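You operate a simulated robot arm through the tools that you are given. There is no shell and no other tool. Be economical: measure what you need, move in short steps, check, and stop when the job is done.

You run a simulated two-armed robot. Do the job below in one go: nothing can be reset, and whatever is moved stays where it is left.

TASK
Top up the thread oiler's pot to its ring from the oil bottle.
Fine: hold the bottle with one hand while the other unscrews the cap, which waits on the grey mat; the bottle goes back where it stood, cap screwed on; shut the pot lid. Set down upright: thread oil bottle.

The check looks at the end state, three seconds after you hand in, the way a careful person would. Anything else that was tipped, shoved, dropped, spilled or broken makes it a failure. A push-on lid holds only when it is set on centred and level and pressed home; a screw cap is set on level and turned clockwise until tight.

THE ROBOT
Two 7-joint arms with two-finger parallel grippers on one trunk, on a base that drives. Base frame: it is fixed to the floor where the robot stands at the start and does not move with it; the origin is under the middle of the robot, x ahead of it, y to its left, z up. Readings come in m, rad, newtons and seconds.
The left shoulder is at the start at [0.07, 0.163, 1.145], the right one opposite. With the tool pointing down near the work surface each hand reaches from about 0.38 to 0.88 m from the robot's upright axis, wherever it stands, measured 20 degrees to its own side. Places, roughly: drip knob [0.4, -0.1, 0.8]; grey mat [0.6, -0.9, 0.8]; oil pot [0.5, -0.1, 0.8]; oil pot lid [0.5, -0.1, 0.9]; oil valve lever [0.4, -0.2, 0.8]. Payload 3.43 kg a hand.
The tool frame of a hand sits at the grasp point between the pads (the TCP): z along the fingers, y along the line on which they close. The tips reach 0.034 m beyond it. Largest opening 0.128 m; finger width 0.024, thickness 0.012; the body of the gripper, 0.048 by 0.13 m, starts 0.096 m behind the TCP.
Orientation is that of the tool frame in the base frame, as a unit quaternion [x, y, z, w]. With the fingers straight down and closing along the base's y, the tool's x points along the base's -x, its y along +y and its z along -z.

THE INTERFACE
- The arms move only by the tool jog_arm. It takes "left_commands", "right_commands" or both (then of equal length, played together; a hand with none holds still); each is a list that holds one entry, the list of rows, each a list of 6 numbers: the shift along the tool's x, y, z in cm, then the turn, a rotation vector about the tool's x, y, z in rad. In form: [[[tx, ty, tz, ax, ay, az], ...]]. A call has 1 to 10 rows; each row shifts and turns the commanded pose from where the row before left it, along the tool's axes as they then stand. "left_jaw" and "right_jaw" are, for a hand that has rows, the opening, from 0 (shut) to 1 (fully open), set as the call begins (left out, the last holds). Each row takes 0.2 s and may step no farther than 0.05 m and 0.15 rad from the row before; otherwise, or with a gripper value out of range, the whole call is refused. A pose out of reach is approached as far as the arm can. The call stops where the force on the tool passes 40 N (or 10 N more than at its start, if that is more) or the arm is blocked; 0.2 s more then pass. Each finger travels about 0.153 m/s and halts on what it meets, pressing with about 25 N; the grip force reading is that of the motor and also rises with nothing between the fingers. The clock runs only during rows and for 0.2 s after the last one: add rows that do not move to give the fingers time. It gives the time, the measured TCP pose, the force on the tool (base axes), the opening and the grip force at its end, in the units of the frame above (readings bear some noise), with the torque about the TCP (base axes, N m) and any sound that the robot's microphone picked up.
- Cameras (640 x 400 px; columns grow to the right, rows downward): "scene" is now at [0.1121, -0.0458, 1.359]; the picture's right is [-0.51, -0.86, -0.00], its down [-0.51, 0.31, -0.80] and it looks along [0.69, -0.41, -0.60] (base axes); focal length 253 px, centre (320, 200). "left" rides on the left gripper at [0.076, 0.011, -0.16] in its tool frame; the picture's right is [-0.15, 0.99, 0.00], its down [-0.88, -0.13, -0.46] and it looks along [-0.45, -0.07, 0.89] (tool axes); focal length 234 px, centre (320, 200). "right" rides on the right gripper at [0.076, -0.011, -0.16] in its tool frame; the picture's right is [0.15, 0.99, 0.00], its down [-0.88, 0.13, -0.46] and it looks along [-0.45, 0.07, 0.89] (tool axes); focal length 234 px, centre (320, 200). There is no depth. A picture from a camera that has moved, and an enlarged one, comes with that camera's place and axes in the base frame and with its lens. The place of the scene camera against the robot may be out by one fixed shift of up to 0.018 m in any direction.
- camera(camera): a new picture of that camera. No time passes.
- slide_trunk(by): slides the trunk up (or, below 0, down) by that many m; the arms and the scene camera ride with it, the base frame stays. It gives what a move gives, with no picture.
- base_move(legs): drives the robot by 1 to 6 legs, each [ahead, left, turn to the left] in m, m and rad, along the robot's own axes; the way and the turn of a leg run together, so that a leg with both is an arc; at most 1.5 m and 3.142 rad a leg. The arms and the cameras ride along, it lands a little off, and it stops where it bumps. It gives what a move gives.
- head_to(pan, tilt): turns the head with the scene camera to pan (to the left, within 1.501 rad either way) and tilt (down, from -0.506 to 1.204), counted from straight ahead of the robot. It gives what a move gives.
- inspect(camera, box): a new picture of the part [left, top, right, bottom] of that camera's present view, enlarged. No time passes.
- hand_in(): hands the job in; it is judged then, once.

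Work in short steps. Places have to be worked out from the pictures, the camera data and where the tool is seen: move nearer, look again, correct. Check each grasp and each placing, and mend what went wrong. You have 120 turns and 108 pictures in all, those below and enlarged ones among them. Open the grippers and draw the arms clear of the work before you hand the job in, unless the task says otherwise; then end with one line.

The tools are called after "Call:" as a command line: name --argument value ..., lists and objects as JSON in quotes. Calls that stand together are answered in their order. jog_arm: Moves the arms, as the interface text tells. Its arguments: {"type":"object","properties":{"left_commands":{"type":"array","items":{"type":"array","items":{"type":"array","items":{"type":"number"}}}},"left_jaw":{"type":"number"},"right_commands":{"type":"array","items":{"type":"array","items":{"type":"array","items":{"type":"number"}}}},"right_jaw":{"type":"number"}},"required":[]} The other tools are called the same way: slide_trunk (by) slides the trunk up or down; base_move (legs) drives the base; head_to (pan, tilt) turns the head that bears the scene camera; camera (camera) takes a picture; inspect (camera, box) takes an enlarged picture of a part of a camera's view; hand_in () hands the job in.

At the start:

```text
time: 0.0
left_ee_pos: [0.5145, -0.0833, 1.2322]
left_tcp_rot: [-0.002, 1.0, 0.0, 0.001]
left_contact_force: [-0.8, 1.0, 0.2]
left_wrist_torque: [-0.01, -0.01, -0.01]
left_finger_gap: 0.1281
left_grip_force: 0.0
right_ee_pos: [0.3311, -0.5069, 1.1725]
right_tcp_rot: [0.001, 1.0, 0.0, 0.0]
right_contact_force: [0.2, 0.2, 0.2]
right_wrist_torque: [-0.02, -0.01, 0.01]
right_finger_gap: 0.128
right_grip_force: 0.0
trunk travel left (down, up): [-0.625, 0.315]
robot x, y, heading: [-0.0017, 0.0005, -0.002]
head pan, tilt: [-0.539, 0.642]
```

scene: 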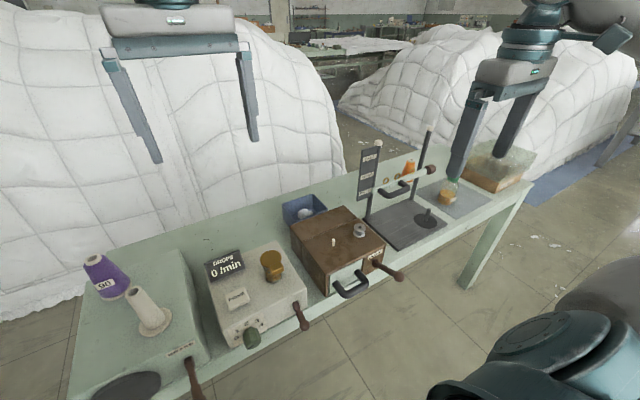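
right: 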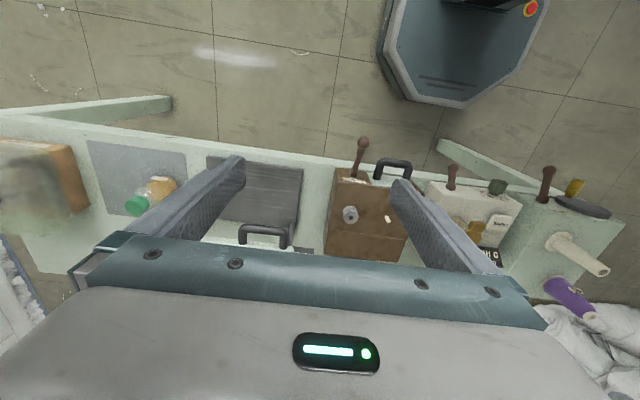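
left: 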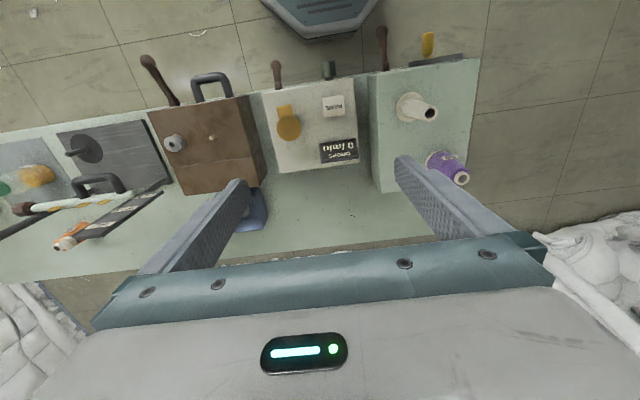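

The oil bottle seems to be on the grey mat at the far right, and the oil pot with a gold lid sits on the white unit. I'll zoom in on both.

Call:
inspect --camera "scene" --box '[180, 230, 330, 350]'

Call:
inspect --camera "scene" --box '[340, 120, 540, 260]'

Call:
inspect --camera "right" --box '[60, 120, 260, 245]'

Call:
inspect --camera "left" --box '[240, 40, 400, 180]'

```text
3.33 times, centred on (255, 290) of scene
camera zoom: at [0.1121, -0.0458, 1.359], right [-0.51, -0.86, 0.0], down [-0.51, 0.31, -0.8], along [0.69, -0.41, -0.6], focal length 843 px, centre (537, -100)
```

zoom: 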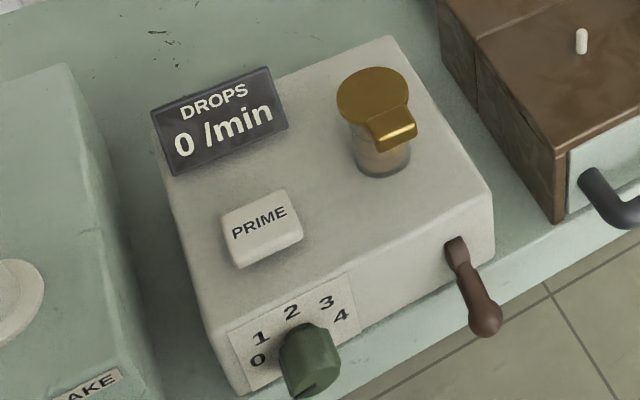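

```text
2.86 times, centred on (440, 190) of scene
camera zoom: at [0.1121, -0.0458, 1.359], right [-0.51, -0.86, 0.0], down [-0.51, 0.31, -0.8], along [0.69, -0.41, -0.6], focal length 723 px, centre (-23, 229)
```

zoom: 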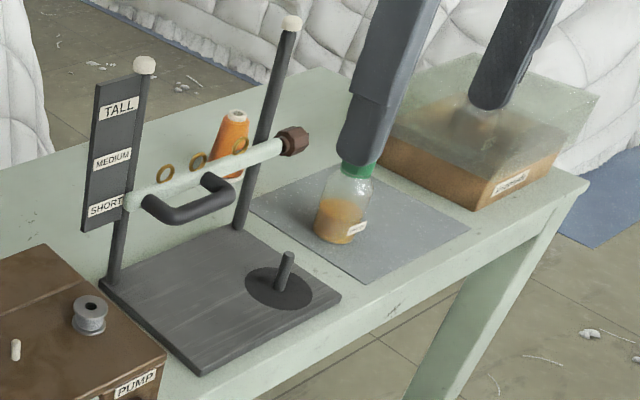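

```text
3.20 times, centred on (160, 182) of right
camera zoom: at [0.2558, -0.5192, 1.331], right [-0.15, 0.99, 0.0], down [0.88, 0.13, 0.46], along [0.45, 0.07, -0.89], focal length 749 px, centre (832, 256)
```

zoom: 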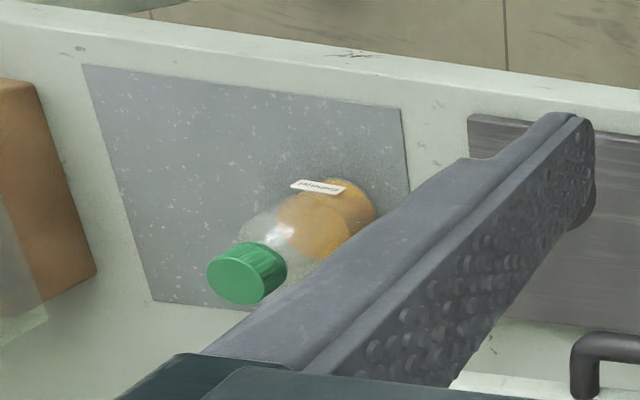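

```text
2.86 times, centred on (320, 110) of left
camera zoom: at [0.4382, -0.0721, 1.3917], right [0.15, 0.99, 0.0], down [0.88, -0.13, 0.46], along [0.45, -0.07, -0.89], focal length 669 px, centre (320, 457)
```

zoom: 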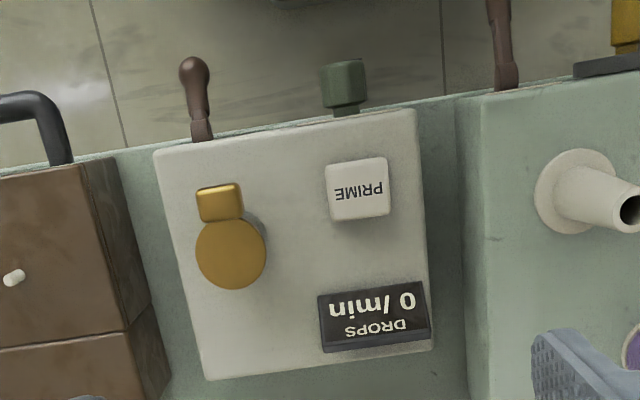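

The bottle (green cap) stands on the mat at about (0.53, -0.89), and the pot lid is at about (0.51, -0.147, 0.88). I'll lower the left hand above the pot for a closer look at the lid and hinge.

Call:
jog_arm --left_commands '[[[0, -1.5, 4.5, 0, 0, 0], [0, -1.5, 4.5, 0, 0, 0], [0, -1.5, 4.5, 0, 0, 0], [0, -1.5, 4.5, 0, 0, 0]]]'

Call:
camera --camera "left"

```text
time: 1.0
left_ee_pos: [0.5151, -0.1431, 1.0523]
left_tcp_rot: [-0.001, 1.0, 0.0, 0.0]
left_contact_force: [0.4, -0.6, 0.4]
left_wrist_torque: [0.05, 0.01, 0.0]
left_finger_gap: 0.128
left_grip_force: 0.0
right_ee_pos: [0.3318, -0.507, 1.1729]
right_tcp_rot: [0.0, 1.0, 0.0, -0.002]
right_contact_force: [0.2, 0.1, 0.6]
right_wrist_torque: [0.04, 0.01, 0.0]
right_finger_gap: 0.1278
right_grip_force: 0.1
trunk travel left (down, up): [-0.625, 0.315]
robot x, y, heading: [-0.0033, 0.0018, 0.001]
head pan, tilt: [-0.539, 0.642]
```

```text
100 pictures are left
camera left: at [0.4387, -0.1329, 1.2121], right [0.15, 0.99, 0.0], down [0.88, -0.13, 0.46], along [0.45, -0.07, -0.89], focal length 234 px, centre (320, 200)
```

left: 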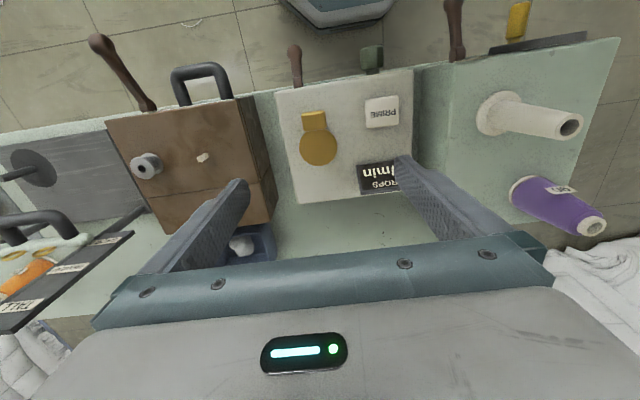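

The lid is at about (0.515, -0.148, 0.905). I'll zoom in tightly on the pot from both cameras to see how the lid is made.

Call:
inspect --camera "scene" --box '[240, 235, 300, 290]'

Call:
inspect --camera "left" --box '[280, 90, 360, 180]'

```text
7.27 times, centred on (270, 262) of scene
camera zoom: at [0.1133, -0.0465, 1.3589], right [-0.51, -0.86, 0.0], down [-0.51, 0.31, -0.8], along [0.69, -0.41, -0.6], focal length 1840 px, centre (684, -254)
```

zoom: 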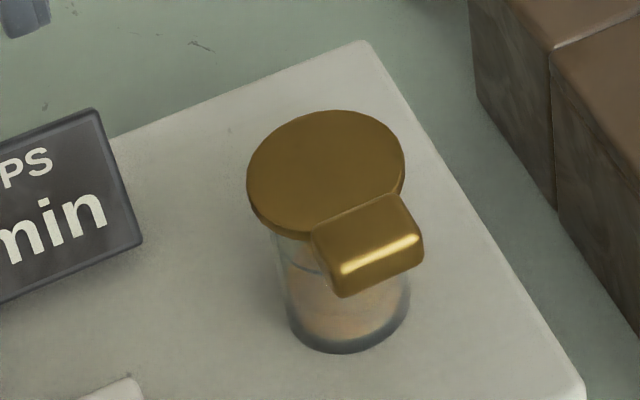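

```text
4.44 times, centred on (320, 135) of left
camera zoom: at [0.4387, -0.1329, 1.2121], right [0.15, 0.99, 0.0], down [0.88, -0.13, 0.46], along [0.45, -0.07, -0.89], focal length 1041 px, centre (320, 489)
```

zoom: 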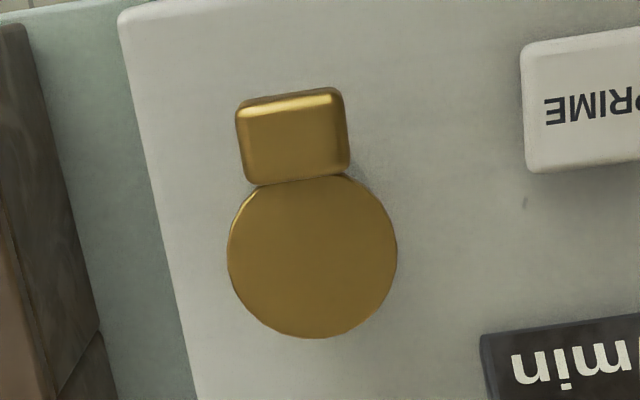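

The lid is a 5 cm disc with a tab toward the robot at about (0.482, -0.148), so the hinge is presumably at the back. I'll bring the left hand over the tab with the jaw half closed, stopping above it to check alignment.

Call:
jog_arm --left_commands '[[[1.7, -0.25, 4, 0, 0, 0], [1.7, -0.25, 4, 0, 0, 0], [0, 0, 1.5, 0, 0, 0], [0, 0, 0, 0, 0, 0]]]' --left_jaw 0.42

Call:
inspect --camera "left" --box '[220, 80, 420, 220]'

Call:
inspect --camera "scene" --box '[200, 180, 340, 300]'

```text
time: 2.0
left_ee_pos: [0.481, -0.1493, 0.9575]
left_tcp_rot: [0.0, 1.0, 0.0, 0.001]
left_contact_force: [0.5, 0.4, 0.4]
left_wrist_torque: [0.02, -0.05, -0.03]
left_finger_gap: 0.0537
left_grip_force: 0.1
right_ee_pos: [0.3317, -0.5071, 1.1734]
right_tcp_rot: [0.0, 1.0, -0.001, 0.0]
right_contact_force: [0.0, 0.2, -0.3]
right_wrist_torque: [-0.04, -0.01, 0.0]
right_finger_gap: 0.128
right_grip_force: 0.1
trunk travel left (down, up): [-0.625, 0.315]
robot x, y, heading: [-0.0011, 0.0004, 0.001]
head pan, tilt: [-0.539, 0.642]
```

```text
2.86 times, centred on (320, 150) of left
camera zoom: at [0.4047, -0.1379, 1.1175], right [0.15, 0.99, 0.0], down [0.88, -0.13, 0.46], along [0.45, -0.07, -0.89], focal length 669 px, centre (320, 343)
```

zoom: 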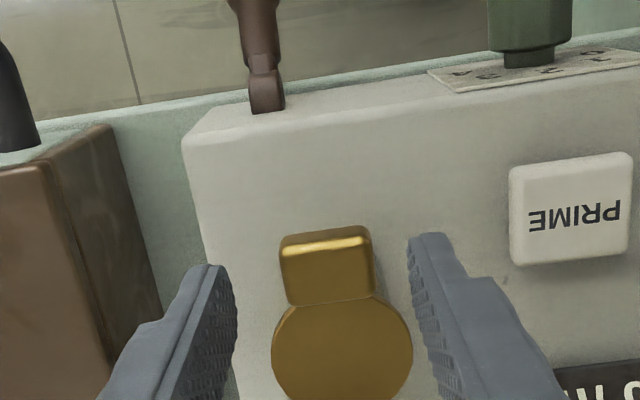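

```text
3.33 times, centred on (270, 240) of scene
camera zoom: at [0.1122, -0.0459, 1.359], right [-0.51, -0.86, 0.0], down [-0.51, 0.31, -0.8], along [0.69, -0.41, -0.6], focal length 843 px, centre (487, 67)
```

zoom: 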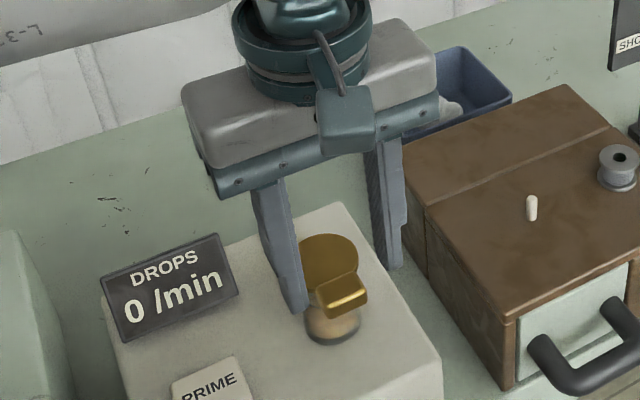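

The fingers straddle the tab, which is centred at about (0.486, -0.148). I'll descend 3.7 cm with a small forward shift, then close on the tab.

Call:
jog_arm --left_commands '[[[-0.2, 0.05, 2, 0, 0, 0], [-0.2, 0.05, 1.7, 0, 0, 0]]]'

Call:
jog_arm --left_commands '[[[0, 0, 0, 0, 0, 0], [0, 0, 0, 0, 0, 0]]]' --left_jaw 0.1

Call:
inspect --camera "scene" --box '[200, 180, 340, 300]'

```text
time: 2.6
left_ee_pos: [0.4857, -0.1477, 0.9189]
left_tcp_rot: [-0.001, 1.0, 0.0, 0.0]
left_contact_force: [0.6, 0.2, 0.8]
left_wrist_torque: [-0.02, -0.01, -0.01]
left_finger_gap: 0.0537
left_grip_force: 0.0
right_ee_pos: [0.3316, -0.5076, 1.1724]
right_tcp_rot: [0.001, 1.0, -0.001, 0.0]
right_contact_force: [0.7, 0.4, 0.4]
right_wrist_torque: [-0.02, 0.02, -0.01]
right_finger_gap: 0.128
right_grip_force: 0.0
trunk travel left (down, up): [-0.625, 0.315]
robot x, y, heading: [-0.0017, 0.0009, -0.001]
head pan, tilt: [-0.539, 0.642]
```

```text
time: 3.2
left_ee_pos: [0.4849, -0.1457, 0.9187]
left_tcp_rot: [0.0, 1.0, 0.0, 0.0]
left_contact_force: [-8.7, 4.8, -5.1]
left_wrist_torque: [-0.02, 0.4, -0.15]
left_finger_gap: 0.0295
left_grip_force: 44.7
right_ee_pos: [0.3296, -0.5065, 1.1728]
right_tcp_rot: [0.0, 1.0, 0.0, -0.001]
right_contact_force: [0.8, 0.0, 0.5]
right_wrist_torque: [-0.02, 0.0, -0.01]
right_finger_gap: 0.1281
right_grip_force: 0.0
trunk travel left (down, up): [-0.625, 0.315]
robot x, y, heading: [-0.0001, 0.0003, -0.005]
head pan, tilt: [-0.539, 0.642]
```

```text
3.33 times, centred on (270, 240) of scene
camera zoom: at [0.1112, -0.0449, 1.359], right [-0.51, -0.86, 0.0], down [-0.51, 0.31, -0.8], along [0.69, -0.41, -0.6], focal length 843 px, centre (487, 67)
```

zoom: 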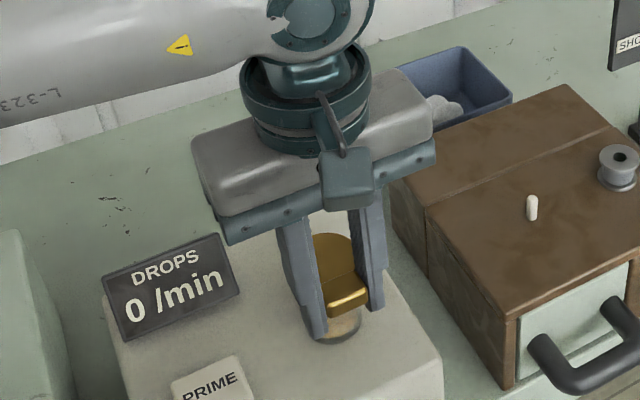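

The tab is held (gap 2.95 cm). I'll lift along an arc about a rear hinge, a little at a time.

Call:
jog_arm --left_commands '[[[0, 0, -0.7, 0, 0, 0], [-0.2, 0, -0.7, 0, 0, 0], [-0.25, 0, -0.7, 0, 0, 0], [-0.3, 0, -0.65, 0, 0, 0]]]'

Call:
inspect --camera "scene" --box '[200, 180, 340, 300]'

```text
time: 4.2
left_ee_pos: [0.4893, -0.1464, 0.9494]
left_tcp_rot: [0.0, 1.0, -0.001, -0.001]
left_contact_force: [-29.2, 15.1, -13.0]
left_wrist_torque: [0.27, 1.86, 0.17]
left_finger_gap: 0.0298
left_grip_force: 45.1
right_ee_pos: [0.3284, -0.5052, 1.1733]
right_tcp_rot: [-0.001, 1.0, -0.001, 0.001]
right_contact_force: [-0.1, 0.3, -0.3]
right_wrist_torque: [0.0, 0.01, 0.0]
right_finger_gap: 0.1279
right_grip_force: 0.0
trunk travel left (down, up): [-0.625, 0.315]
robot x, y, heading: [-0.0016, -0.0006, -0.0]
head pan, tilt: [-0.539, 0.642]
```

```text
3.33 times, centred on (270, 240) of scene
camera zoom: at [0.1089, -0.0439, 1.3595], right [-0.51, -0.86, 0.0], down [-0.51, 0.31, -0.8], along [0.69, -0.41, -0.6], focal length 843 px, centre (487, 67)
```

zoom: 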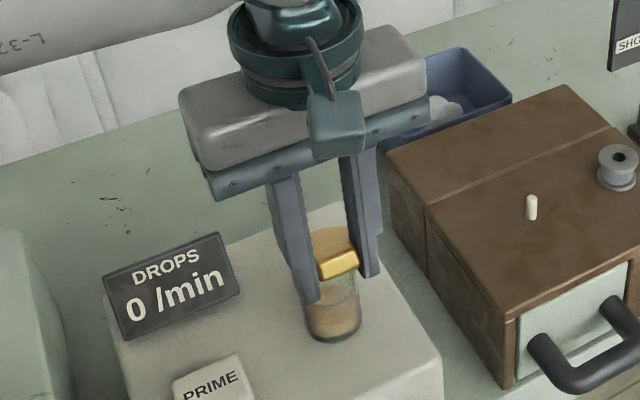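

The lid is opening at about 35°, but the hinge is pushing the tool toward -x. I'll keep lifting while turning the tool with the lid to relieve that.

Call:
jog_arm --left_commands '[[[0, 0, -0.3, 0, 0.15, 0], [-0.2, 0, -0.4, 0, 0.15, 0]]]'

```text
time: 4.8
left_ee_pos: [0.4977, -0.1472, 0.955]
left_tcp_rot: [-0.001, 0.989, -0.001, -0.147]
left_contact_force: [6.1, 6.9, 20.0]
left_wrist_torque: [0.32, -1.22, -0.7]
left_finger_gap: 0.0298
left_grip_force: 45.3
right_ee_pos: [0.3303, -0.5059, 1.1728]
right_tcp_rot: [0.001, 1.0, -0.001, 0.0]
right_contact_force: [1.2, -0.3, -0.2]
right_wrist_torque: [-0.01, -0.01, 0.01]
right_finger_gap: 0.128
right_grip_force: 0.0
trunk travel left (down, up): [-0.625, 0.315]
robot x, y, heading: [-0.0033, -0.002, 0.001]
head pan, tilt: [-0.539, 0.642]
```

The forces are moderate. I'll continue the arc (about +1.4 cm x, +1.1 cm z) with more rotation, then look.

Call:
jog_arm --left_commands '[[[-0.5, 0, -0.7, 0, 0.12, 0], [-0.6, 0, -0.6, 0, 0.12, 0]]]'

Call:
inspect --camera "scene" --box '[200, 180, 340, 300]'

```text
time: 5.4
left_ee_pos: [0.5097, -0.1464, 0.9651]
left_tcp_rot: [0.0, 0.964, -0.001, -0.267]
left_contact_force: [-0.2, 7.9, 26.6]
left_wrist_torque: [0.21, -0.9, 0.09]
left_finger_gap: 0.0297
left_grip_force: 44.6
right_ee_pos: [0.3291, -0.5056, 1.1744]
right_tcp_rot: [0.0, 1.0, 0.0, 0.001]
right_contact_force: [-0.1, -0.4, 0.7]
right_wrist_torque: [-0.01, 0.02, -0.01]
right_finger_gap: 0.1281
right_grip_force: 0.1
trunk travel left (down, up): [-0.625, 0.315]
robot x, y, heading: [0.0002, 0.0001, 0.002]
head pan, tilt: [-0.539, 0.642]
```

```text
3.33 times, centred on (270, 240) of scene
camera zoom: at [0.1094, -0.044, 1.3595], right [-0.51, -0.86, 0.0], down [-0.51, 0.31, -0.8], along [0.69, -0.41, -0.6], focal length 843 px, centre (487, 67)
```

zoom: 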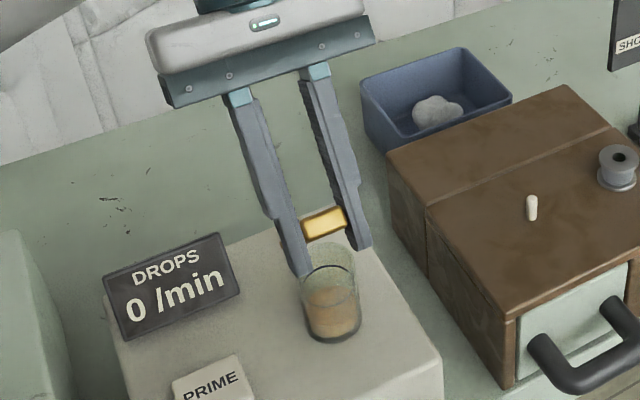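

The lid is around 60–70° open. Two more steps should take it past vertical.

Call:
jog_arm --left_commands '[[[-0.5, 0, -0.7, 0, 0.12, 0], [-0.6, 0, -0.5, 0, 0.12, 0], [-0.6, 0, -0.4, 0, 0.12, 0]]]'

Call:
inspect --camera "scene" --box '[200, 180, 340, 300]'

```text
time: 6.1
left_ee_pos: [0.5225, -0.147, 0.9698]
left_tcp_rot: [0.003, 0.92, -0.001, -0.392]
left_contact_force: [-12.5, 6.5, 14.7]
left_wrist_torque: [1.01, 0.42, 0.0]
left_finger_gap: 0.0295
left_grip_force: 44.8
right_ee_pos: [0.33, -0.5058, 1.1733]
right_tcp_rot: [0.0, 1.0, 0.0, 0.001]
right_contact_force: [0.3, -0.2, 0.2]
right_wrist_torque: [-0.03, 0.04, 0.01]
right_finger_gap: 0.1279
right_grip_force: 0.0
trunk travel left (down, up): [-0.625, 0.315]
robot x, y, heading: [0.0019, -0.0018, 0.001]
head pan, tilt: [-0.539, 0.642]
stopped in row 3 (left hand): the force on the tool passed its limit (the readings are from after the stop); the commanded pose is now the measured one
```

```text
3.33 times, centred on (270, 240) of scene
camera zoom: at [0.1097, -0.0446, 1.3589], right [-0.51, -0.86, 0.0], down [-0.51, 0.31, -0.8], along [0.69, -0.41, -0.6], focal length 843 px, centre (487, 67)
```

zoom: 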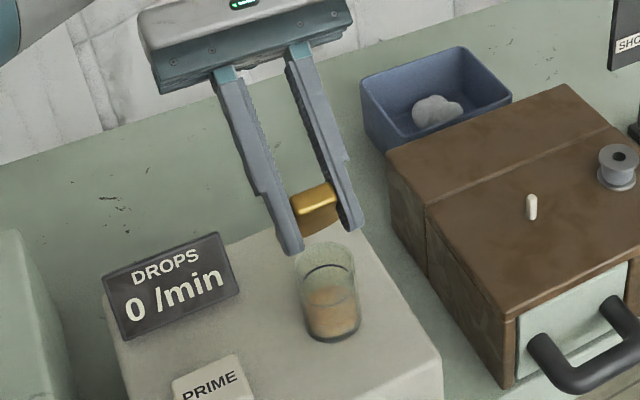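

The lid is about upright and the ring is visible in the glass. I'll release the tab, draw back along the fingers and see whether the lid stays open.

Call:
jog_arm --left_commands '[[[0, 0, 0, 0, 0, 0], [0, 0, 0, 0, 0, 0]]]' --left_jaw 0.42

Call:
inspect --camera "scene" --box '[200, 180, 340, 300]'

```text
time: 6.7
left_ee_pos: [0.5248, -0.1476, 0.9679]
left_tcp_rot: [0.002, 0.92, 0.0, -0.391]
left_contact_force: [0.6, 0.7, 0.2]
left_wrist_torque: [-0.02, 0.01, 0.02]
left_finger_gap: 0.0538
left_grip_force: 0.0
right_ee_pos: [0.3312, -0.5071, 1.1734]
right_tcp_rot: [0.0, 1.0, 0.0, 0.0]
right_contact_force: [-0.5, 0.6, -0.6]
right_wrist_torque: [-0.02, 0.01, 0.01]
right_finger_gap: 0.128
right_grip_force: 0.1
trunk travel left (down, up): [-0.625, 0.315]
robot x, y, heading: [-0.001, -0.0011, -0.001]
head pan, tilt: [-0.539, 0.642]
```

```text
3.33 times, centred on (270, 240) of scene
camera zoom: at [0.1115, -0.0455, 1.359], right [-0.51, -0.86, 0.0], down [-0.51, 0.31, -0.8], along [0.69, -0.41, -0.6], focal length 843 px, centre (487, 67)
```

zoom: 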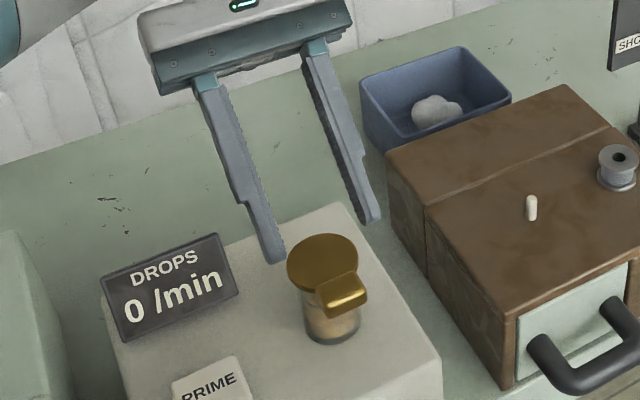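

The lid fell shut; it had only reached about 60°. I'll redo this by hooking closed fingertips under the tab from the front and sweeping it up and over. First I raise the hand and pitch it forward.

Call:
jog_arm --left_commands '[[[3.4, 0, -3.4, 0, 0, 0], [3.4, 0, -3.4, 0, 0, 0], [0, 0, 0, 0, -0.15, 0], [0, 0, 0, 0, -0.15, 0], [0, 0, 0, 0, -0.15, 0], [0, 0, 0, 0, -0.15, 0], [0, 0, 0, 0, -0.15, 0], [0, 0, 0, 0, -0.15, 0], [0, 0, 0, 0, -0.15, 0], [0, 0, 0, 0, -0.15, 0]]]' --left_jaw 0.0

Call:
jog_arm --left_commands '[[[4, 0, 0, 0, -0.15, 0], [4, 0, 0, 0, -0.15, 0], [4, 0, 0, 0, -0.15, 0], [0, 0, 0, 0, -0.15, 0]]]'

```text
time: 8.9
left_ee_pos: [0.5281, -0.1477, 1.0663]
left_tcp_rot: [0.001, 0.98, -0.002, 0.198]
left_contact_force: [-0.1, 0.1, 0.2]
left_wrist_torque: [0.04, -0.01, 0.0]
left_finger_gap: 0.0
left_grip_force: 24.7
right_ee_pos: [0.3305, -0.5075, 1.1717]
right_tcp_rot: [0.0, 1.0, 0.0, 0.0]
right_contact_force: [0.1, -0.9, -0.5]
right_wrist_torque: [0.02, -0.02, -0.02]
right_finger_gap: 0.1284
right_grip_force: 0.1
trunk travel left (down, up): [-0.625, 0.315]
robot x, y, heading: [-0.0003, 0.0027, 0.002]
head pan, tilt: [-0.539, 0.642]
```

```text
time: 9.9
left_ee_pos: [0.4242, -0.1476, 1.0014]
left_tcp_rot: [0.002, 0.878, -0.003, 0.479]
left_contact_force: [0.4, 1.0, 0.0]
left_wrist_torque: [-0.01, 0.02, -0.02]
left_finger_gap: 0.0
left_grip_force: 24.8
right_ee_pos: [0.3304, -0.5082, 1.1728]
right_tcp_rot: [0.0, 1.0, 0.0, 0.0]
right_contact_force: [-0.7, -0.4, 0.8]
right_wrist_torque: [-0.02, 0.0, 0.01]
right_finger_gap: 0.1279
right_grip_force: 0.0
trunk travel left (down, up): [-0.625, 0.315]
robot x, y, heading: [-0.0047, -0.002, -0.002]
head pan, tilt: [-0.539, 0.642]
```

The hand is pitched 1.0 rad forward with the jaw shut. I'll lower it in front of the tab so the tip is at about (0.448, 0.876), then look.

Call:
jog_arm --left_commands '[[[3.1, 0, 1.8, 0, 0, 0], [3.1, 0, 1.8, 0, 0, 0], [3.0, 0, 1.7, 0, 0, 0]]]'

Call:
inspect --camera "scene" --box '[200, 180, 340, 300]'

Call:
camera --camera "left"

```text
time: 10.7
left_ee_pos: [0.4202, -0.1474, 0.8954]
left_tcp_rot: [0.001, 0.879, -0.002, 0.477]
left_contact_force: [1.0, -0.6, 0.5]
left_wrist_torque: [0.01, 0.01, 0.02]
left_finger_gap: 0.0
left_grip_force: 25.3
right_ee_pos: [0.3319, -0.5077, 1.1718]
right_tcp_rot: [0.0, 1.0, 0.0, -0.001]
right_contact_force: [0.2, 0.8, 0.6]
right_wrist_torque: [0.0, -0.01, 0.0]
right_finger_gap: 0.1277
right_grip_force: 0.0
trunk travel left (down, up): [-0.625, 0.315]
robot x, y, heading: [0.0017, 0.0005, 0.001]
head pan, tilt: [-0.539, 0.642]
```

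```text
3.33 times, centred on (270, 240) of scene
camera zoom: at [0.1128, -0.0458, 1.359], right [-0.51, -0.86, 0.0], down [-0.51, 0.31, -0.8], along [0.69, -0.41, -0.6], focal length 843 px, centre (487, 67)
```

zoom: 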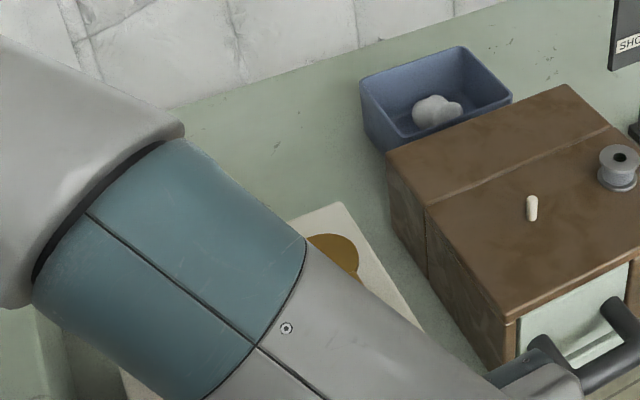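

```text
89 pictures are left
camera left: at [0.2442, -0.1359, 0.9197], right [0.08, 0.99, 0.12], down [0.1, -0.13, 0.99], along [0.99, -0.07, -0.11], focal length 234 px, centre (320, 200)
```

left: 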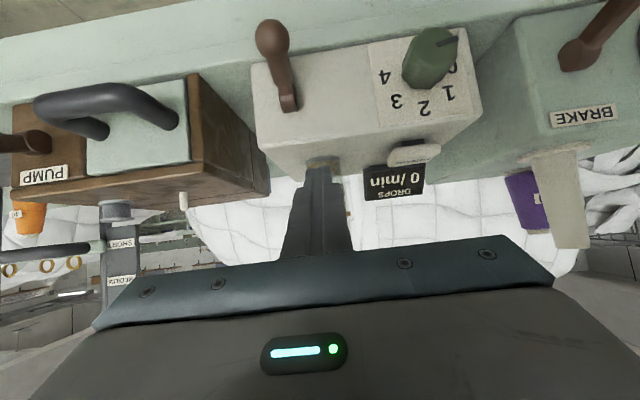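

The view from the hand is upside down and the fingers nearly hide the pot. I'll zoom in at the tip.

Call:
inspect --camera "left" --box '[260, 130, 380, 230]'

```text
4.00 times, centred on (320, 180) of left
camera zoom: at [0.2442, -0.1359, 0.9197], right [0.08, 0.99, 0.12], down [0.1, -0.13, 0.99], along [0.99, -0.07, -0.11], focal length 937 px, centre (320, 280)
```

zoom: 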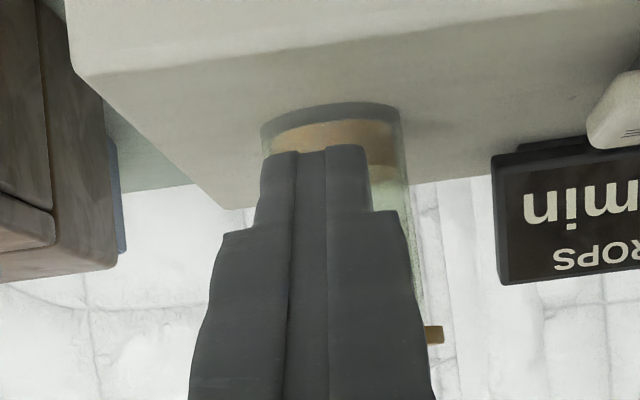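

The tip is in front of the glass, below lid height (lid at about z 0.905–0.912, unit top at about 0.855). I'll slide forward under the tab by about 2.8 cm, watching the force.

Call:
jog_arm --left_commands '[[[-0.8, 0, 1.2, 0, 0, 0], [-0.7, 0, 1.1, 0, 0, 0]]]'

Call:
jog_arm --left_commands '[[[-0.84, 0, -0.54, 0, 0, 0], [-0.84, 0, -0.54, 0, 0, 0], [-0.84, 0, -0.54, 0, 0, 0]]]'

Call:
inspect --camera "left" --box '[260, 130, 380, 230]'

```text
time: 11.3
left_ee_pos: [0.4456, -0.1493, 0.8954]
left_tcp_rot: [0.001, 0.879, -0.002, 0.477]
left_contact_force: [-0.2, 0.2, 0.1]
left_wrist_torque: [-0.01, 0.04, -0.04]
left_finger_gap: 0.0
left_grip_force: 25.1
right_ee_pos: [0.3308, -0.507, 1.1712]
right_tcp_rot: [0.0, 1.0, -0.001, 0.001]
right_contact_force: [0.5, 0.1, 0.4]
right_wrist_torque: [0.0, 0.01, 0.01]
right_finger_gap: 0.1281
right_grip_force: 0.1
trunk travel left (down, up): [-0.625, 0.315]
robot x, y, heading: [0.0024, -0.0003, -0.001]
head pan, tilt: [-0.539, 0.642]
```

```text
time: 12.1
left_ee_pos: [0.4472, -0.1479, 0.9275]
left_tcp_rot: [0.001, 0.879, -0.001, 0.478]
left_contact_force: [0.0, -0.2, -0.2]
left_wrist_torque: [0.04, -0.01, 0.0]
left_finger_gap: 0.0
left_grip_force: 24.9
right_ee_pos: [0.3316, -0.5074, 1.1725]
right_tcp_rot: [0.0, 1.0, 0.0, 0.0]
right_contact_force: [-0.8, 0.3, 0.3]
right_wrist_torque: [-0.01, 0.0, 0.0]
right_finger_gap: 0.128
right_grip_force: 0.0
trunk travel left (down, up): [-0.625, 0.315]
robot x, y, heading: [-0.0019, 0.0037, -0.002]
head pan, tilt: [-0.539, 0.642]
```

```text
4.00 times, centred on (320, 180) of left
camera zoom: at [0.2716, -0.1358, 0.9499], right [0.08, 0.99, 0.12], down [0.1, -0.13, 0.99], along [0.99, -0.07, -0.11], focal length 937 px, centre (320, 280)
```

zoom: 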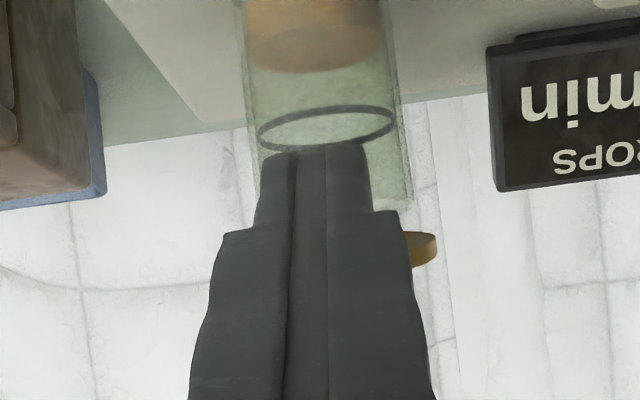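

The oil level and ring show clearly from here, with the lid still above the finger. I'll continue the sweep up and forward.

Call:
jog_arm --left_commands '[[[-1.01, 0, -0.65, 0, 0, 0], [-1.22, 0, -0.31, 0, 0, 0], [-1.44, 0, 0.02, 0, 0, 0], [-1.49, 0, 0.47, 0, 0, 0]]]'

Call:
inspect --camera "left" --box '[220, 90, 420, 240]'

Call:
inspect --camera "scene" --box '[200, 180, 340, 300]'

```text
time: 13.1
left_ee_pos: [0.4737, -0.1471, 0.9716]
left_tcp_rot: [0.001, 0.879, -0.001, 0.478]
left_contact_force: [0.5, -0.1, -1.2]
left_wrist_torque: [0.03, 0.02, -0.02]
left_finger_gap: 0.0001
left_grip_force: 24.8
right_ee_pos: [0.3313, -0.5072, 1.1719]
right_tcp_rot: [-0.001, 1.0, 0.0, 0.0]
right_contact_force: [-0.4, 1.2, 0.5]
right_wrist_torque: [-0.03, -0.04, -0.01]
right_finger_gap: 0.1279
right_grip_force: 0.0
trunk travel left (down, up): [-0.625, 0.315]
robot x, y, heading: [-0.0009, 0.0025, 0.003]
head pan, tilt: [-0.539, 0.642]
```

```text
2.67 times, centred on (320, 165) of left
camera zoom: at [0.2966, -0.135, 0.9956], right [0.08, 0.99, 0.12], down [0.1, -0.13, 0.99], along [0.99, -0.07, -0.11], focal length 624 px, centre (320, 293)
```

zoom: 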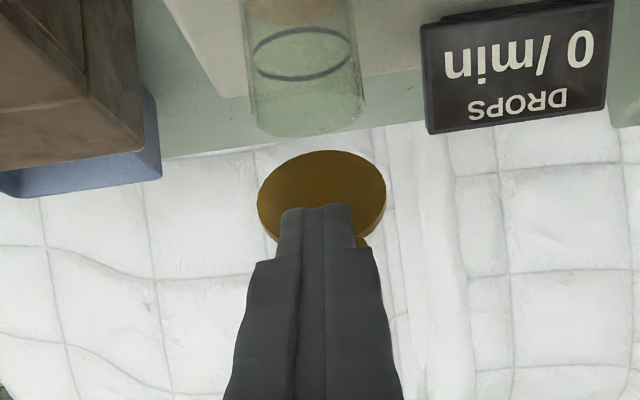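

```text
3.33 times, centred on (270, 240) of scene
camera zoom: at [0.112, -0.0455, 1.359], right [-0.51, -0.86, 0.0], down [-0.51, 0.31, -0.8], along [0.69, -0.41, -0.6], focal length 843 px, centre (487, 67)
```

zoom: 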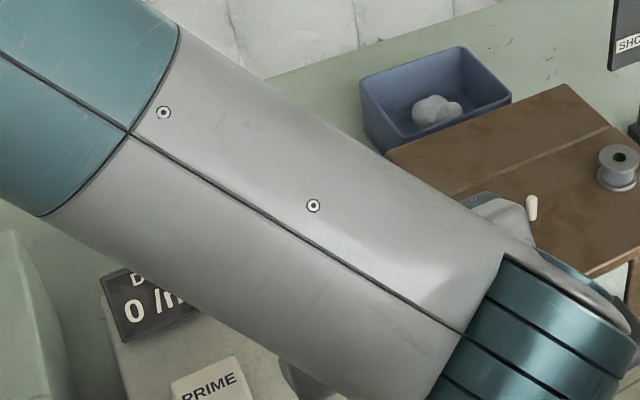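

That works well, the lid is at about 60°+ on the fingertip. I'll push forward past vertical.

Call:
jog_arm --left_commands '[[[-1.31, 0, 0.94, 0, 0, 0], [-1.06, 0, 1.1, 0, 0, 0], [-0.81, 0, 1.26, 0, 0, 0], [-0.81, 0, 1.26, 0, 0, 0]]]'

Call:
inspect --camera "left" --box '[220, 60, 420, 240]'

```text
time: 14.1
left_ee_pos: [0.5282, -0.148, 0.9835]
left_tcp_rot: [0.003, 0.878, -0.003, 0.478]
left_contact_force: [-21.1, 3.9, 1.2]
left_wrist_torque: [-0.13, 0.07, 0.23]
left_finger_gap: 0.0001
left_grip_force: 25.0
right_ee_pos: [0.3259, -0.506, 1.1734]
right_tcp_rot: [0.0, 1.0, 0.0, 0.002]
right_contact_force: [-0.6, 0.1, 0.0]
right_wrist_torque: [0.02, -0.02, 0.01]
right_finger_gap: 0.1278
right_grip_force: 0.1
trunk travel left (down, up): [-0.625, 0.315]
robot x, y, heading: [-0.0002, -0.0007, -0.001]
head pan, tilt: [-0.539, 0.642]
```

```text
2.22 times, centred on (320, 150) of left
camera zoom: at [0.3517, -0.1356, 1.0061], right [0.09, 0.99, 0.12], down [0.1, -0.13, 0.99], along [0.99, -0.07, -0.11], focal length 520 px, centre (320, 311)
```

zoom: 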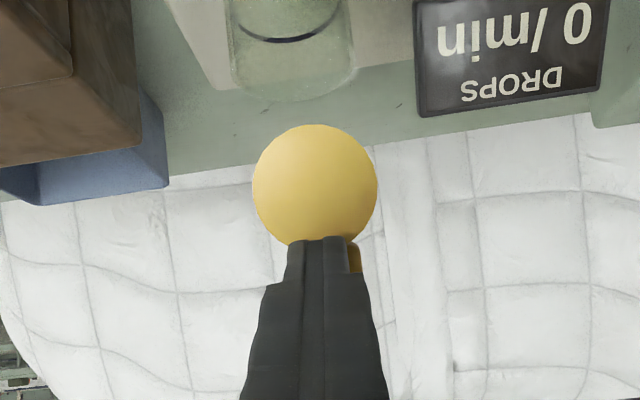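

The -21 N push suggests the lid is at its stop, past vertical. I'll back off and see whether it stays.

Call:
jog_arm --left_commands '[[[1.1, 0, -1.7, 0, 0, 0], [1.6, 0, -2.5, 0, 0, 0], [0, 0, -4, 0, 0, 0]]]'

Call:
inspect --camera "left" --box '[220, 60, 420, 240]'

```text
time: 14.9
left_ee_pos: [0.4485, -0.1486, 1.0012]
left_tcp_rot: [0.001, 0.879, -0.001, 0.477]
left_contact_force: [0.2, -0.7, 0.5]
left_wrist_torque: [0.01, 0.02, -0.01]
left_finger_gap: 0.0
left_grip_force: 24.9
right_ee_pos: [0.3311, -0.5068, 1.1729]
right_tcp_rot: [0.0, 1.0, 0.0, 0.0]
right_contact_force: [0.4, -0.2, 0.5]
right_wrist_torque: [0.03, -0.02, 0.0]
right_finger_gap: 0.1282
right_grip_force: 0.1
trunk travel left (down, up): [-0.625, 0.315]
robot x, y, heading: [0.0005, 0.0011, -0.005]
head pan, tilt: [-0.539, 0.642]
```

```text
2.22 times, centred on (320, 150) of left
camera zoom: at [0.2729, -0.1368, 1.025], right [0.08, 0.99, 0.12], down [0.1, -0.13, 0.99], along [0.99, -0.07, -0.11], focal length 520 px, centre (320, 311)
```

zoom: 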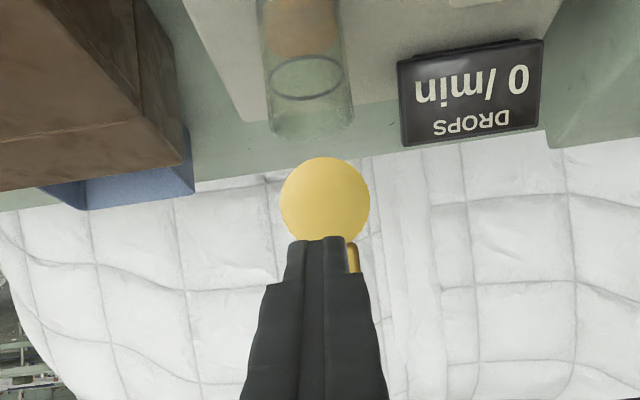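

The lid stays open on its own. Next I raise the left hand and slide the base about 0.75 m to the right, to the bottle.

Call:
jog_arm --left_commands '[[[-3.5, 0, -3.2, 0, 0, 0], [-3.5, 0, -3.2, 0, 0, 0], [-3.5, 0, -3.2, 0, 0, 0], [-3.5, 0, -3.2, 0, 0, 0]]]'

Call:
base_move --legs '[[0, -0.75, 0]]'

Call:
head_to --pan -0.25 --tilt 0.8

Call:
camera --camera "scene"

```text
time: 15.9
left_ee_pos: [0.4138, -0.1482, 1.1899]
left_tcp_rot: [0.002, 0.878, -0.002, 0.478]
left_contact_force: [0.4, -0.1, 0.4]
left_wrist_torque: [0.03, -0.01, 0.01]
left_finger_gap: 0.0
left_grip_force: 24.1
right_ee_pos: [0.3295, -0.5067, 1.1719]
right_tcp_rot: [0.0, 1.0, 0.001, 0.001]
right_contact_force: [0.3, 1.2, 0.0]
right_wrist_torque: [-0.02, -0.02, -0.02]
right_finger_gap: 0.1278
right_grip_force: 0.0
trunk travel left (down, up): [-0.625, 0.315]
robot x, y, heading: [0.0006, 0.0013, -0.0]
head pan, tilt: [-0.539, 0.642]
```

```text
time: 19.9
left_ee_pos: [0.406, -0.9089, 1.1886]
left_tcp_rot: [0.01, 0.879, -0.007, 0.477]
left_contact_force: [0.1, 0.5, 0.8]
left_wrist_torque: [-0.03, 0.0, -0.02]
left_finger_gap: 0.0
left_grip_force: 25.0
right_ee_pos: [0.3146, -1.266, 1.1727]
right_tcp_rot: [0.01, 1.0, 0.0, 0.0]
right_contact_force: [0.6, -0.3, -0.2]
right_wrist_torque: [-0.03, 0.0, 0.01]
right_finger_gap: 0.1279
right_grip_force: 0.0
trunk travel left (down, up): [-0.625, 0.315]
robot x, y, heading: [-0.008, -0.7513, -0.023]
head pan, tilt: [-0.539, 0.642]
```

```text
time: 20.7
left_ee_pos: [0.4046, -0.9095, 1.1895]
left_tcp_rot: [0.01, 0.879, -0.006, 0.477]
left_contact_force: [0.7, -0.3, 0.3]
left_wrist_torque: [0.02, 0.02, 0.02]
left_finger_gap: 0.0
left_grip_force: 24.9
right_ee_pos: [0.3131, -1.2651, 1.1721]
right_tcp_rot: [0.01, 1.0, 0.0, -0.001]
right_contact_force: [-0.3, 0.6, -0.2]
right_wrist_torque: [-0.01, -0.01, 0.05]
right_finger_gap: 0.1281
right_grip_force: 0.1
trunk travel left (down, up): [-0.625, 0.315]
robot x, y, heading: [-0.0072, -0.749, -0.02]
head pan, tilt: [-0.25, 0.799]
```

```text
82 pictures are left
camera scene: at [0.1076, -0.7757, 1.3458], right [-0.27, -0.96, 0.0], down [-0.69, 0.19, -0.7], along [0.67, -0.19, -0.72], focal length 253 px, centre (320, 200)
```

scene: 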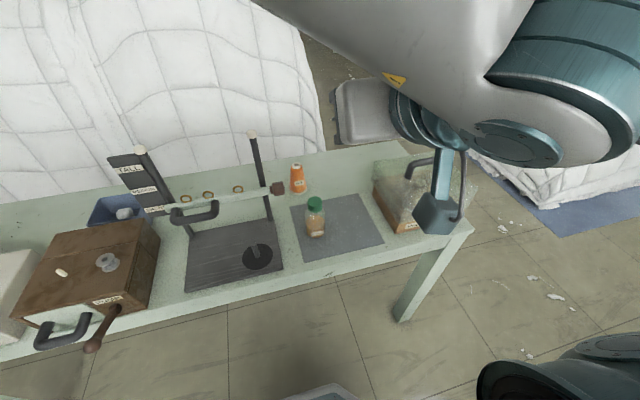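

The view is clear and the bottle is at about (0.52, -0.88). I'll zoom in for its dimensions and take the right wrist view as well.

Call:
inspect --camera "scene" --box '[270, 170, 390, 260]'

Call:
camera --camera "left"

Call:
camera --camera "right"

```text
4.44 times, centred on (330, 215) of scene
camera zoom: at [0.1076, -0.7757, 1.3458], right [-0.27, -0.96, 0.0], down [-0.69, 0.19, -0.7], along [0.67, -0.19, -0.72], focal length 1124 px, centre (276, 133)
```

zoom: 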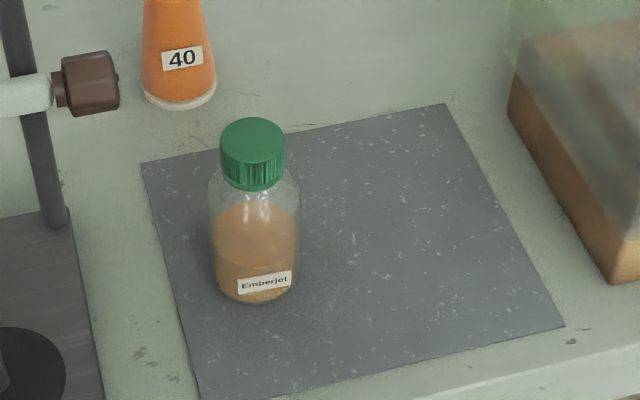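

```text
80 pictures are left
camera left: at [0.23, -0.8936, 1.2123], right [0.1, 0.99, 0.12], down [0.09, -0.13, 0.99], along [0.99, -0.09, -0.11], focal length 234 px, centre (320, 200)
```

left: 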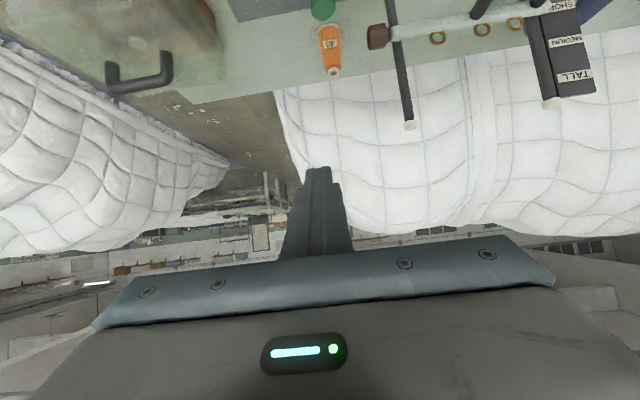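

```text
79 pictures are left
camera right: at [0.2382, -1.2762, 1.331], right [-0.13, 0.99, 0.0], down [0.88, 0.11, 0.46], along [0.45, 0.06, -0.89], focal length 234 px, centre (320, 200)
```

right: 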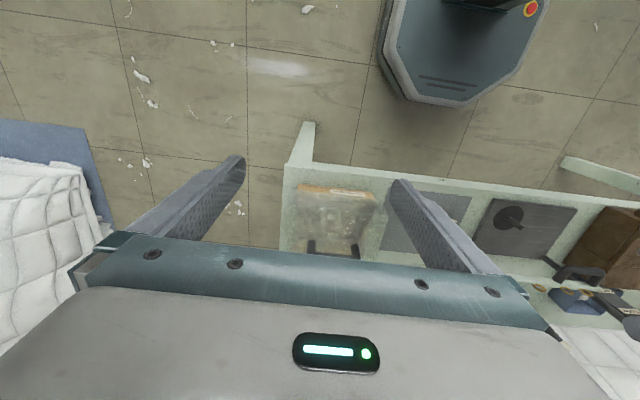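

The bottle is about 5.5 cm in diameter, its axis at (0.524, -0.881), cap 3.5 cm wide with its top at about 0.897. I'll flatten the left hand to 1.25 rad pitch, open the jaw to 8.5 cm and lower it in front of the bottle.

Call:
jog_arm --left_commands '[[[0, 0, 0, 0, -0.125, 0], [0, 0, 0, 0, -0.125, 0], [4.41, 0.36, 1.4, 0, 0, 0], [4.41, 0.36, 1.4, 0, 0, 0], [4.41, 0.36, 1.4, 0, 0, 0], [4.41, 0.36, 1.4, 0, 0, 0], [4.41, 0.36, 1.4, 0, 0, 0], [4.41, 0.36, 1.4, 0, 0, 0], [4.41, 0.36, 1.4, 0, 0, 0]]]' --left_jaw 0.68

Call:
camera --camera "left"

Call:
camera --camera "scene"

```text
time: 22.7
left_ee_pos: [0.4596, -0.8621, 0.887]
left_tcp_rot: [0.01, 0.814, -0.009, 0.581]
left_contact_force: [0.1, -0.6, 0.6]
left_wrist_torque: [0.0, -0.03, 0.0]
left_finger_gap: 0.087
left_grip_force: 0.0
left hand out of reach, approached as far as the arm can: row 5, 6, 7, 8, 9
right_ee_pos: [0.3144, -1.2647, 1.1711]
right_tcp_rot: [0.01, 1.0, 0.0, 0.0]
right_contact_force: [-1.0, 0.2, 0.9]
right_wrist_torque: [-0.01, 0.0, -0.04]
right_finger_gap: 0.1281
right_grip_force: 0.1
trunk travel left (down, up): [-0.625, 0.315]
robot x, y, heading: [-0.005, -0.7505, -0.019]
head pan, tilt: [-0.25, 0.799]
```

```text
78 pictures are left
camera left: at [0.2838, -0.846, 0.8671], right [0.07, 0.99, 0.14], down [-0.15, -0.12, 0.98], along [0.99, -0.09, 0.14], focal length 234 px, centre (320, 200)
```

left: 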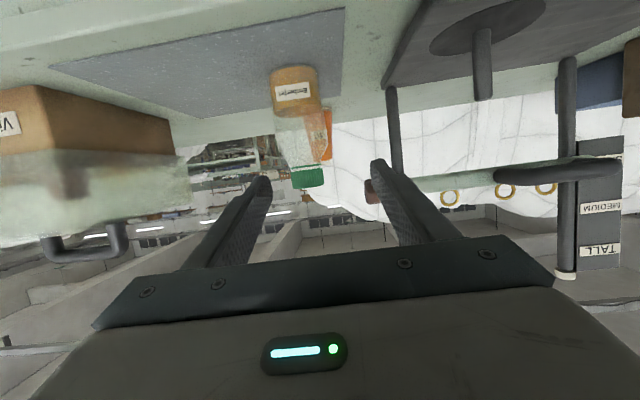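

```text
77 pictures are left
camera scene: at [0.1084, -0.7752, 1.3458], right [-0.27, -0.96, 0.0], down [-0.69, 0.19, -0.7], along [0.67, -0.19, -0.72], focal length 253 px, centre (320, 200)
```

scene: 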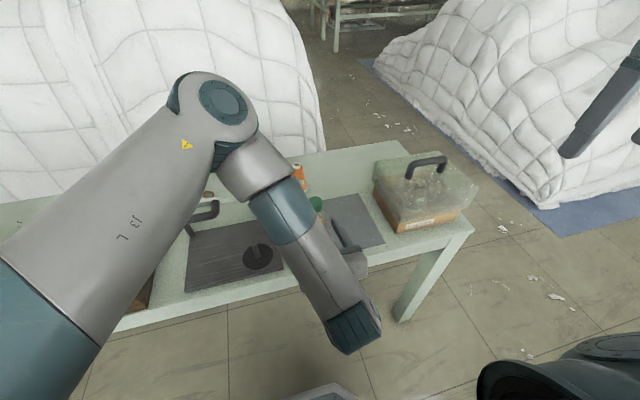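

The left arm is too folded here to go lower. I'll raise the hand, back the base off 0.12 m and drop the trunk 0.25 m, so the arm reaches out more nearly level.

Call:
jog_arm --left_commands '[[[-4.6, 0, -1.5, 0, 0, 0], [-4.6, 0, -1.5, 0, 0, 0], [-4.6, 0, -1.5, 0, 0, 0], [-4.6, 0, -1.5, 0, 0, 0], [-4.6, 0, -1.5, 0, 0, 0], [-4.6, 0, -1.5, 0, 0, 0]]]'

Call:
base_move --legs '[[-0.12, 0, 0.02]]'

Call:
slide_trunk --by -0.22

Call:
camera --camera "scene"

```text
time: 24.1
left_ee_pos: [0.4653, -0.8599, 1.1766]
left_tcp_rot: [0.011, 0.812, -0.009, 0.584]
left_contact_force: [-0.1, 0.1, 0.3]
left_wrist_torque: [-0.03, 0.02, -0.01]
left_finger_gap: 0.087
left_grip_force: 0.1
right_ee_pos: [0.3125, -1.2643, 1.1723]
right_tcp_rot: [0.009, 1.0, 0.0, 0.0]
right_contact_force: [-0.2, 0.0, -0.5]
right_wrist_torque: [0.0, -0.02, 0.04]
right_finger_gap: 0.128
right_grip_force: 0.0
trunk travel left (down, up): [-0.625, 0.315]
robot x, y, heading: [-0.0082, -0.7524, -0.018]
head pan, tilt: [-0.25, 0.799]
```

```text
time: 25.4
left_ee_pos: [0.3491, -0.8522, 1.1756]
left_tcp_rot: [0.002, 0.812, -0.002, 0.583]
left_contact_force: [0.2, -0.3, 0.2]
left_wrist_torque: [0.03, 0.04, 0.02]
left_finger_gap: 0.0869
left_grip_force: 0.1
right_ee_pos: [0.2049, -1.2599, 1.171]
right_tcp_rot: [0.001, 1.0, -0.001, 0.001]
right_contact_force: [0.0, -0.1, -0.2]
right_wrist_torque: [0.0, 0.01, 0.01]
right_finger_gap: 0.128
right_grip_force: 0.1
trunk travel left (down, up): [-0.625, 0.315]
robot x, y, heading: [-0.1218, -0.7518, -0.004]
head pan, tilt: [-0.25, 0.799]
```

```text
time: 27.7
left_ee_pos: [0.3491, -0.8511, 0.9579]
left_tcp_rot: [0.002, 0.813, -0.003, 0.583]
left_contact_force: [0.0, -0.6, -0.1]
left_wrist_torque: [0.01, 0.0, -0.02]
left_finger_gap: 0.0869
left_grip_force: 0.2
right_ee_pos: [0.2053, -1.2589, 0.9522]
right_tcp_rot: [0.0, 1.0, -0.001, 0.0]
right_contact_force: [0.7, -0.2, -0.2]
right_wrist_torque: [0.0, -0.01, 0.0]
right_finger_gap: 0.1282
right_grip_force: 0.0
trunk travel left (down, up): [-0.405, 0.535]
robot x, y, heading: [-0.1235, -0.7533, -0.001]
head pan, tilt: [-0.25, 0.799]
```

```text
76 pictures are left
camera scene: at [-0.0099, -0.772, 1.1258], right [-0.25, -0.97, 0.0], down [-0.69, 0.18, -0.7], along [0.68, -0.17, -0.72], focal length 253 px, centre (320, 200)
```

scene: 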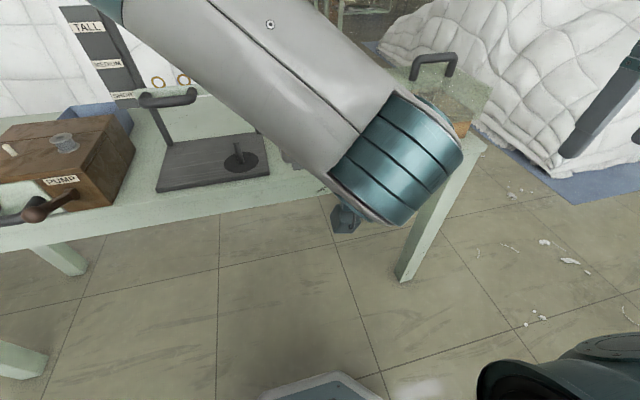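

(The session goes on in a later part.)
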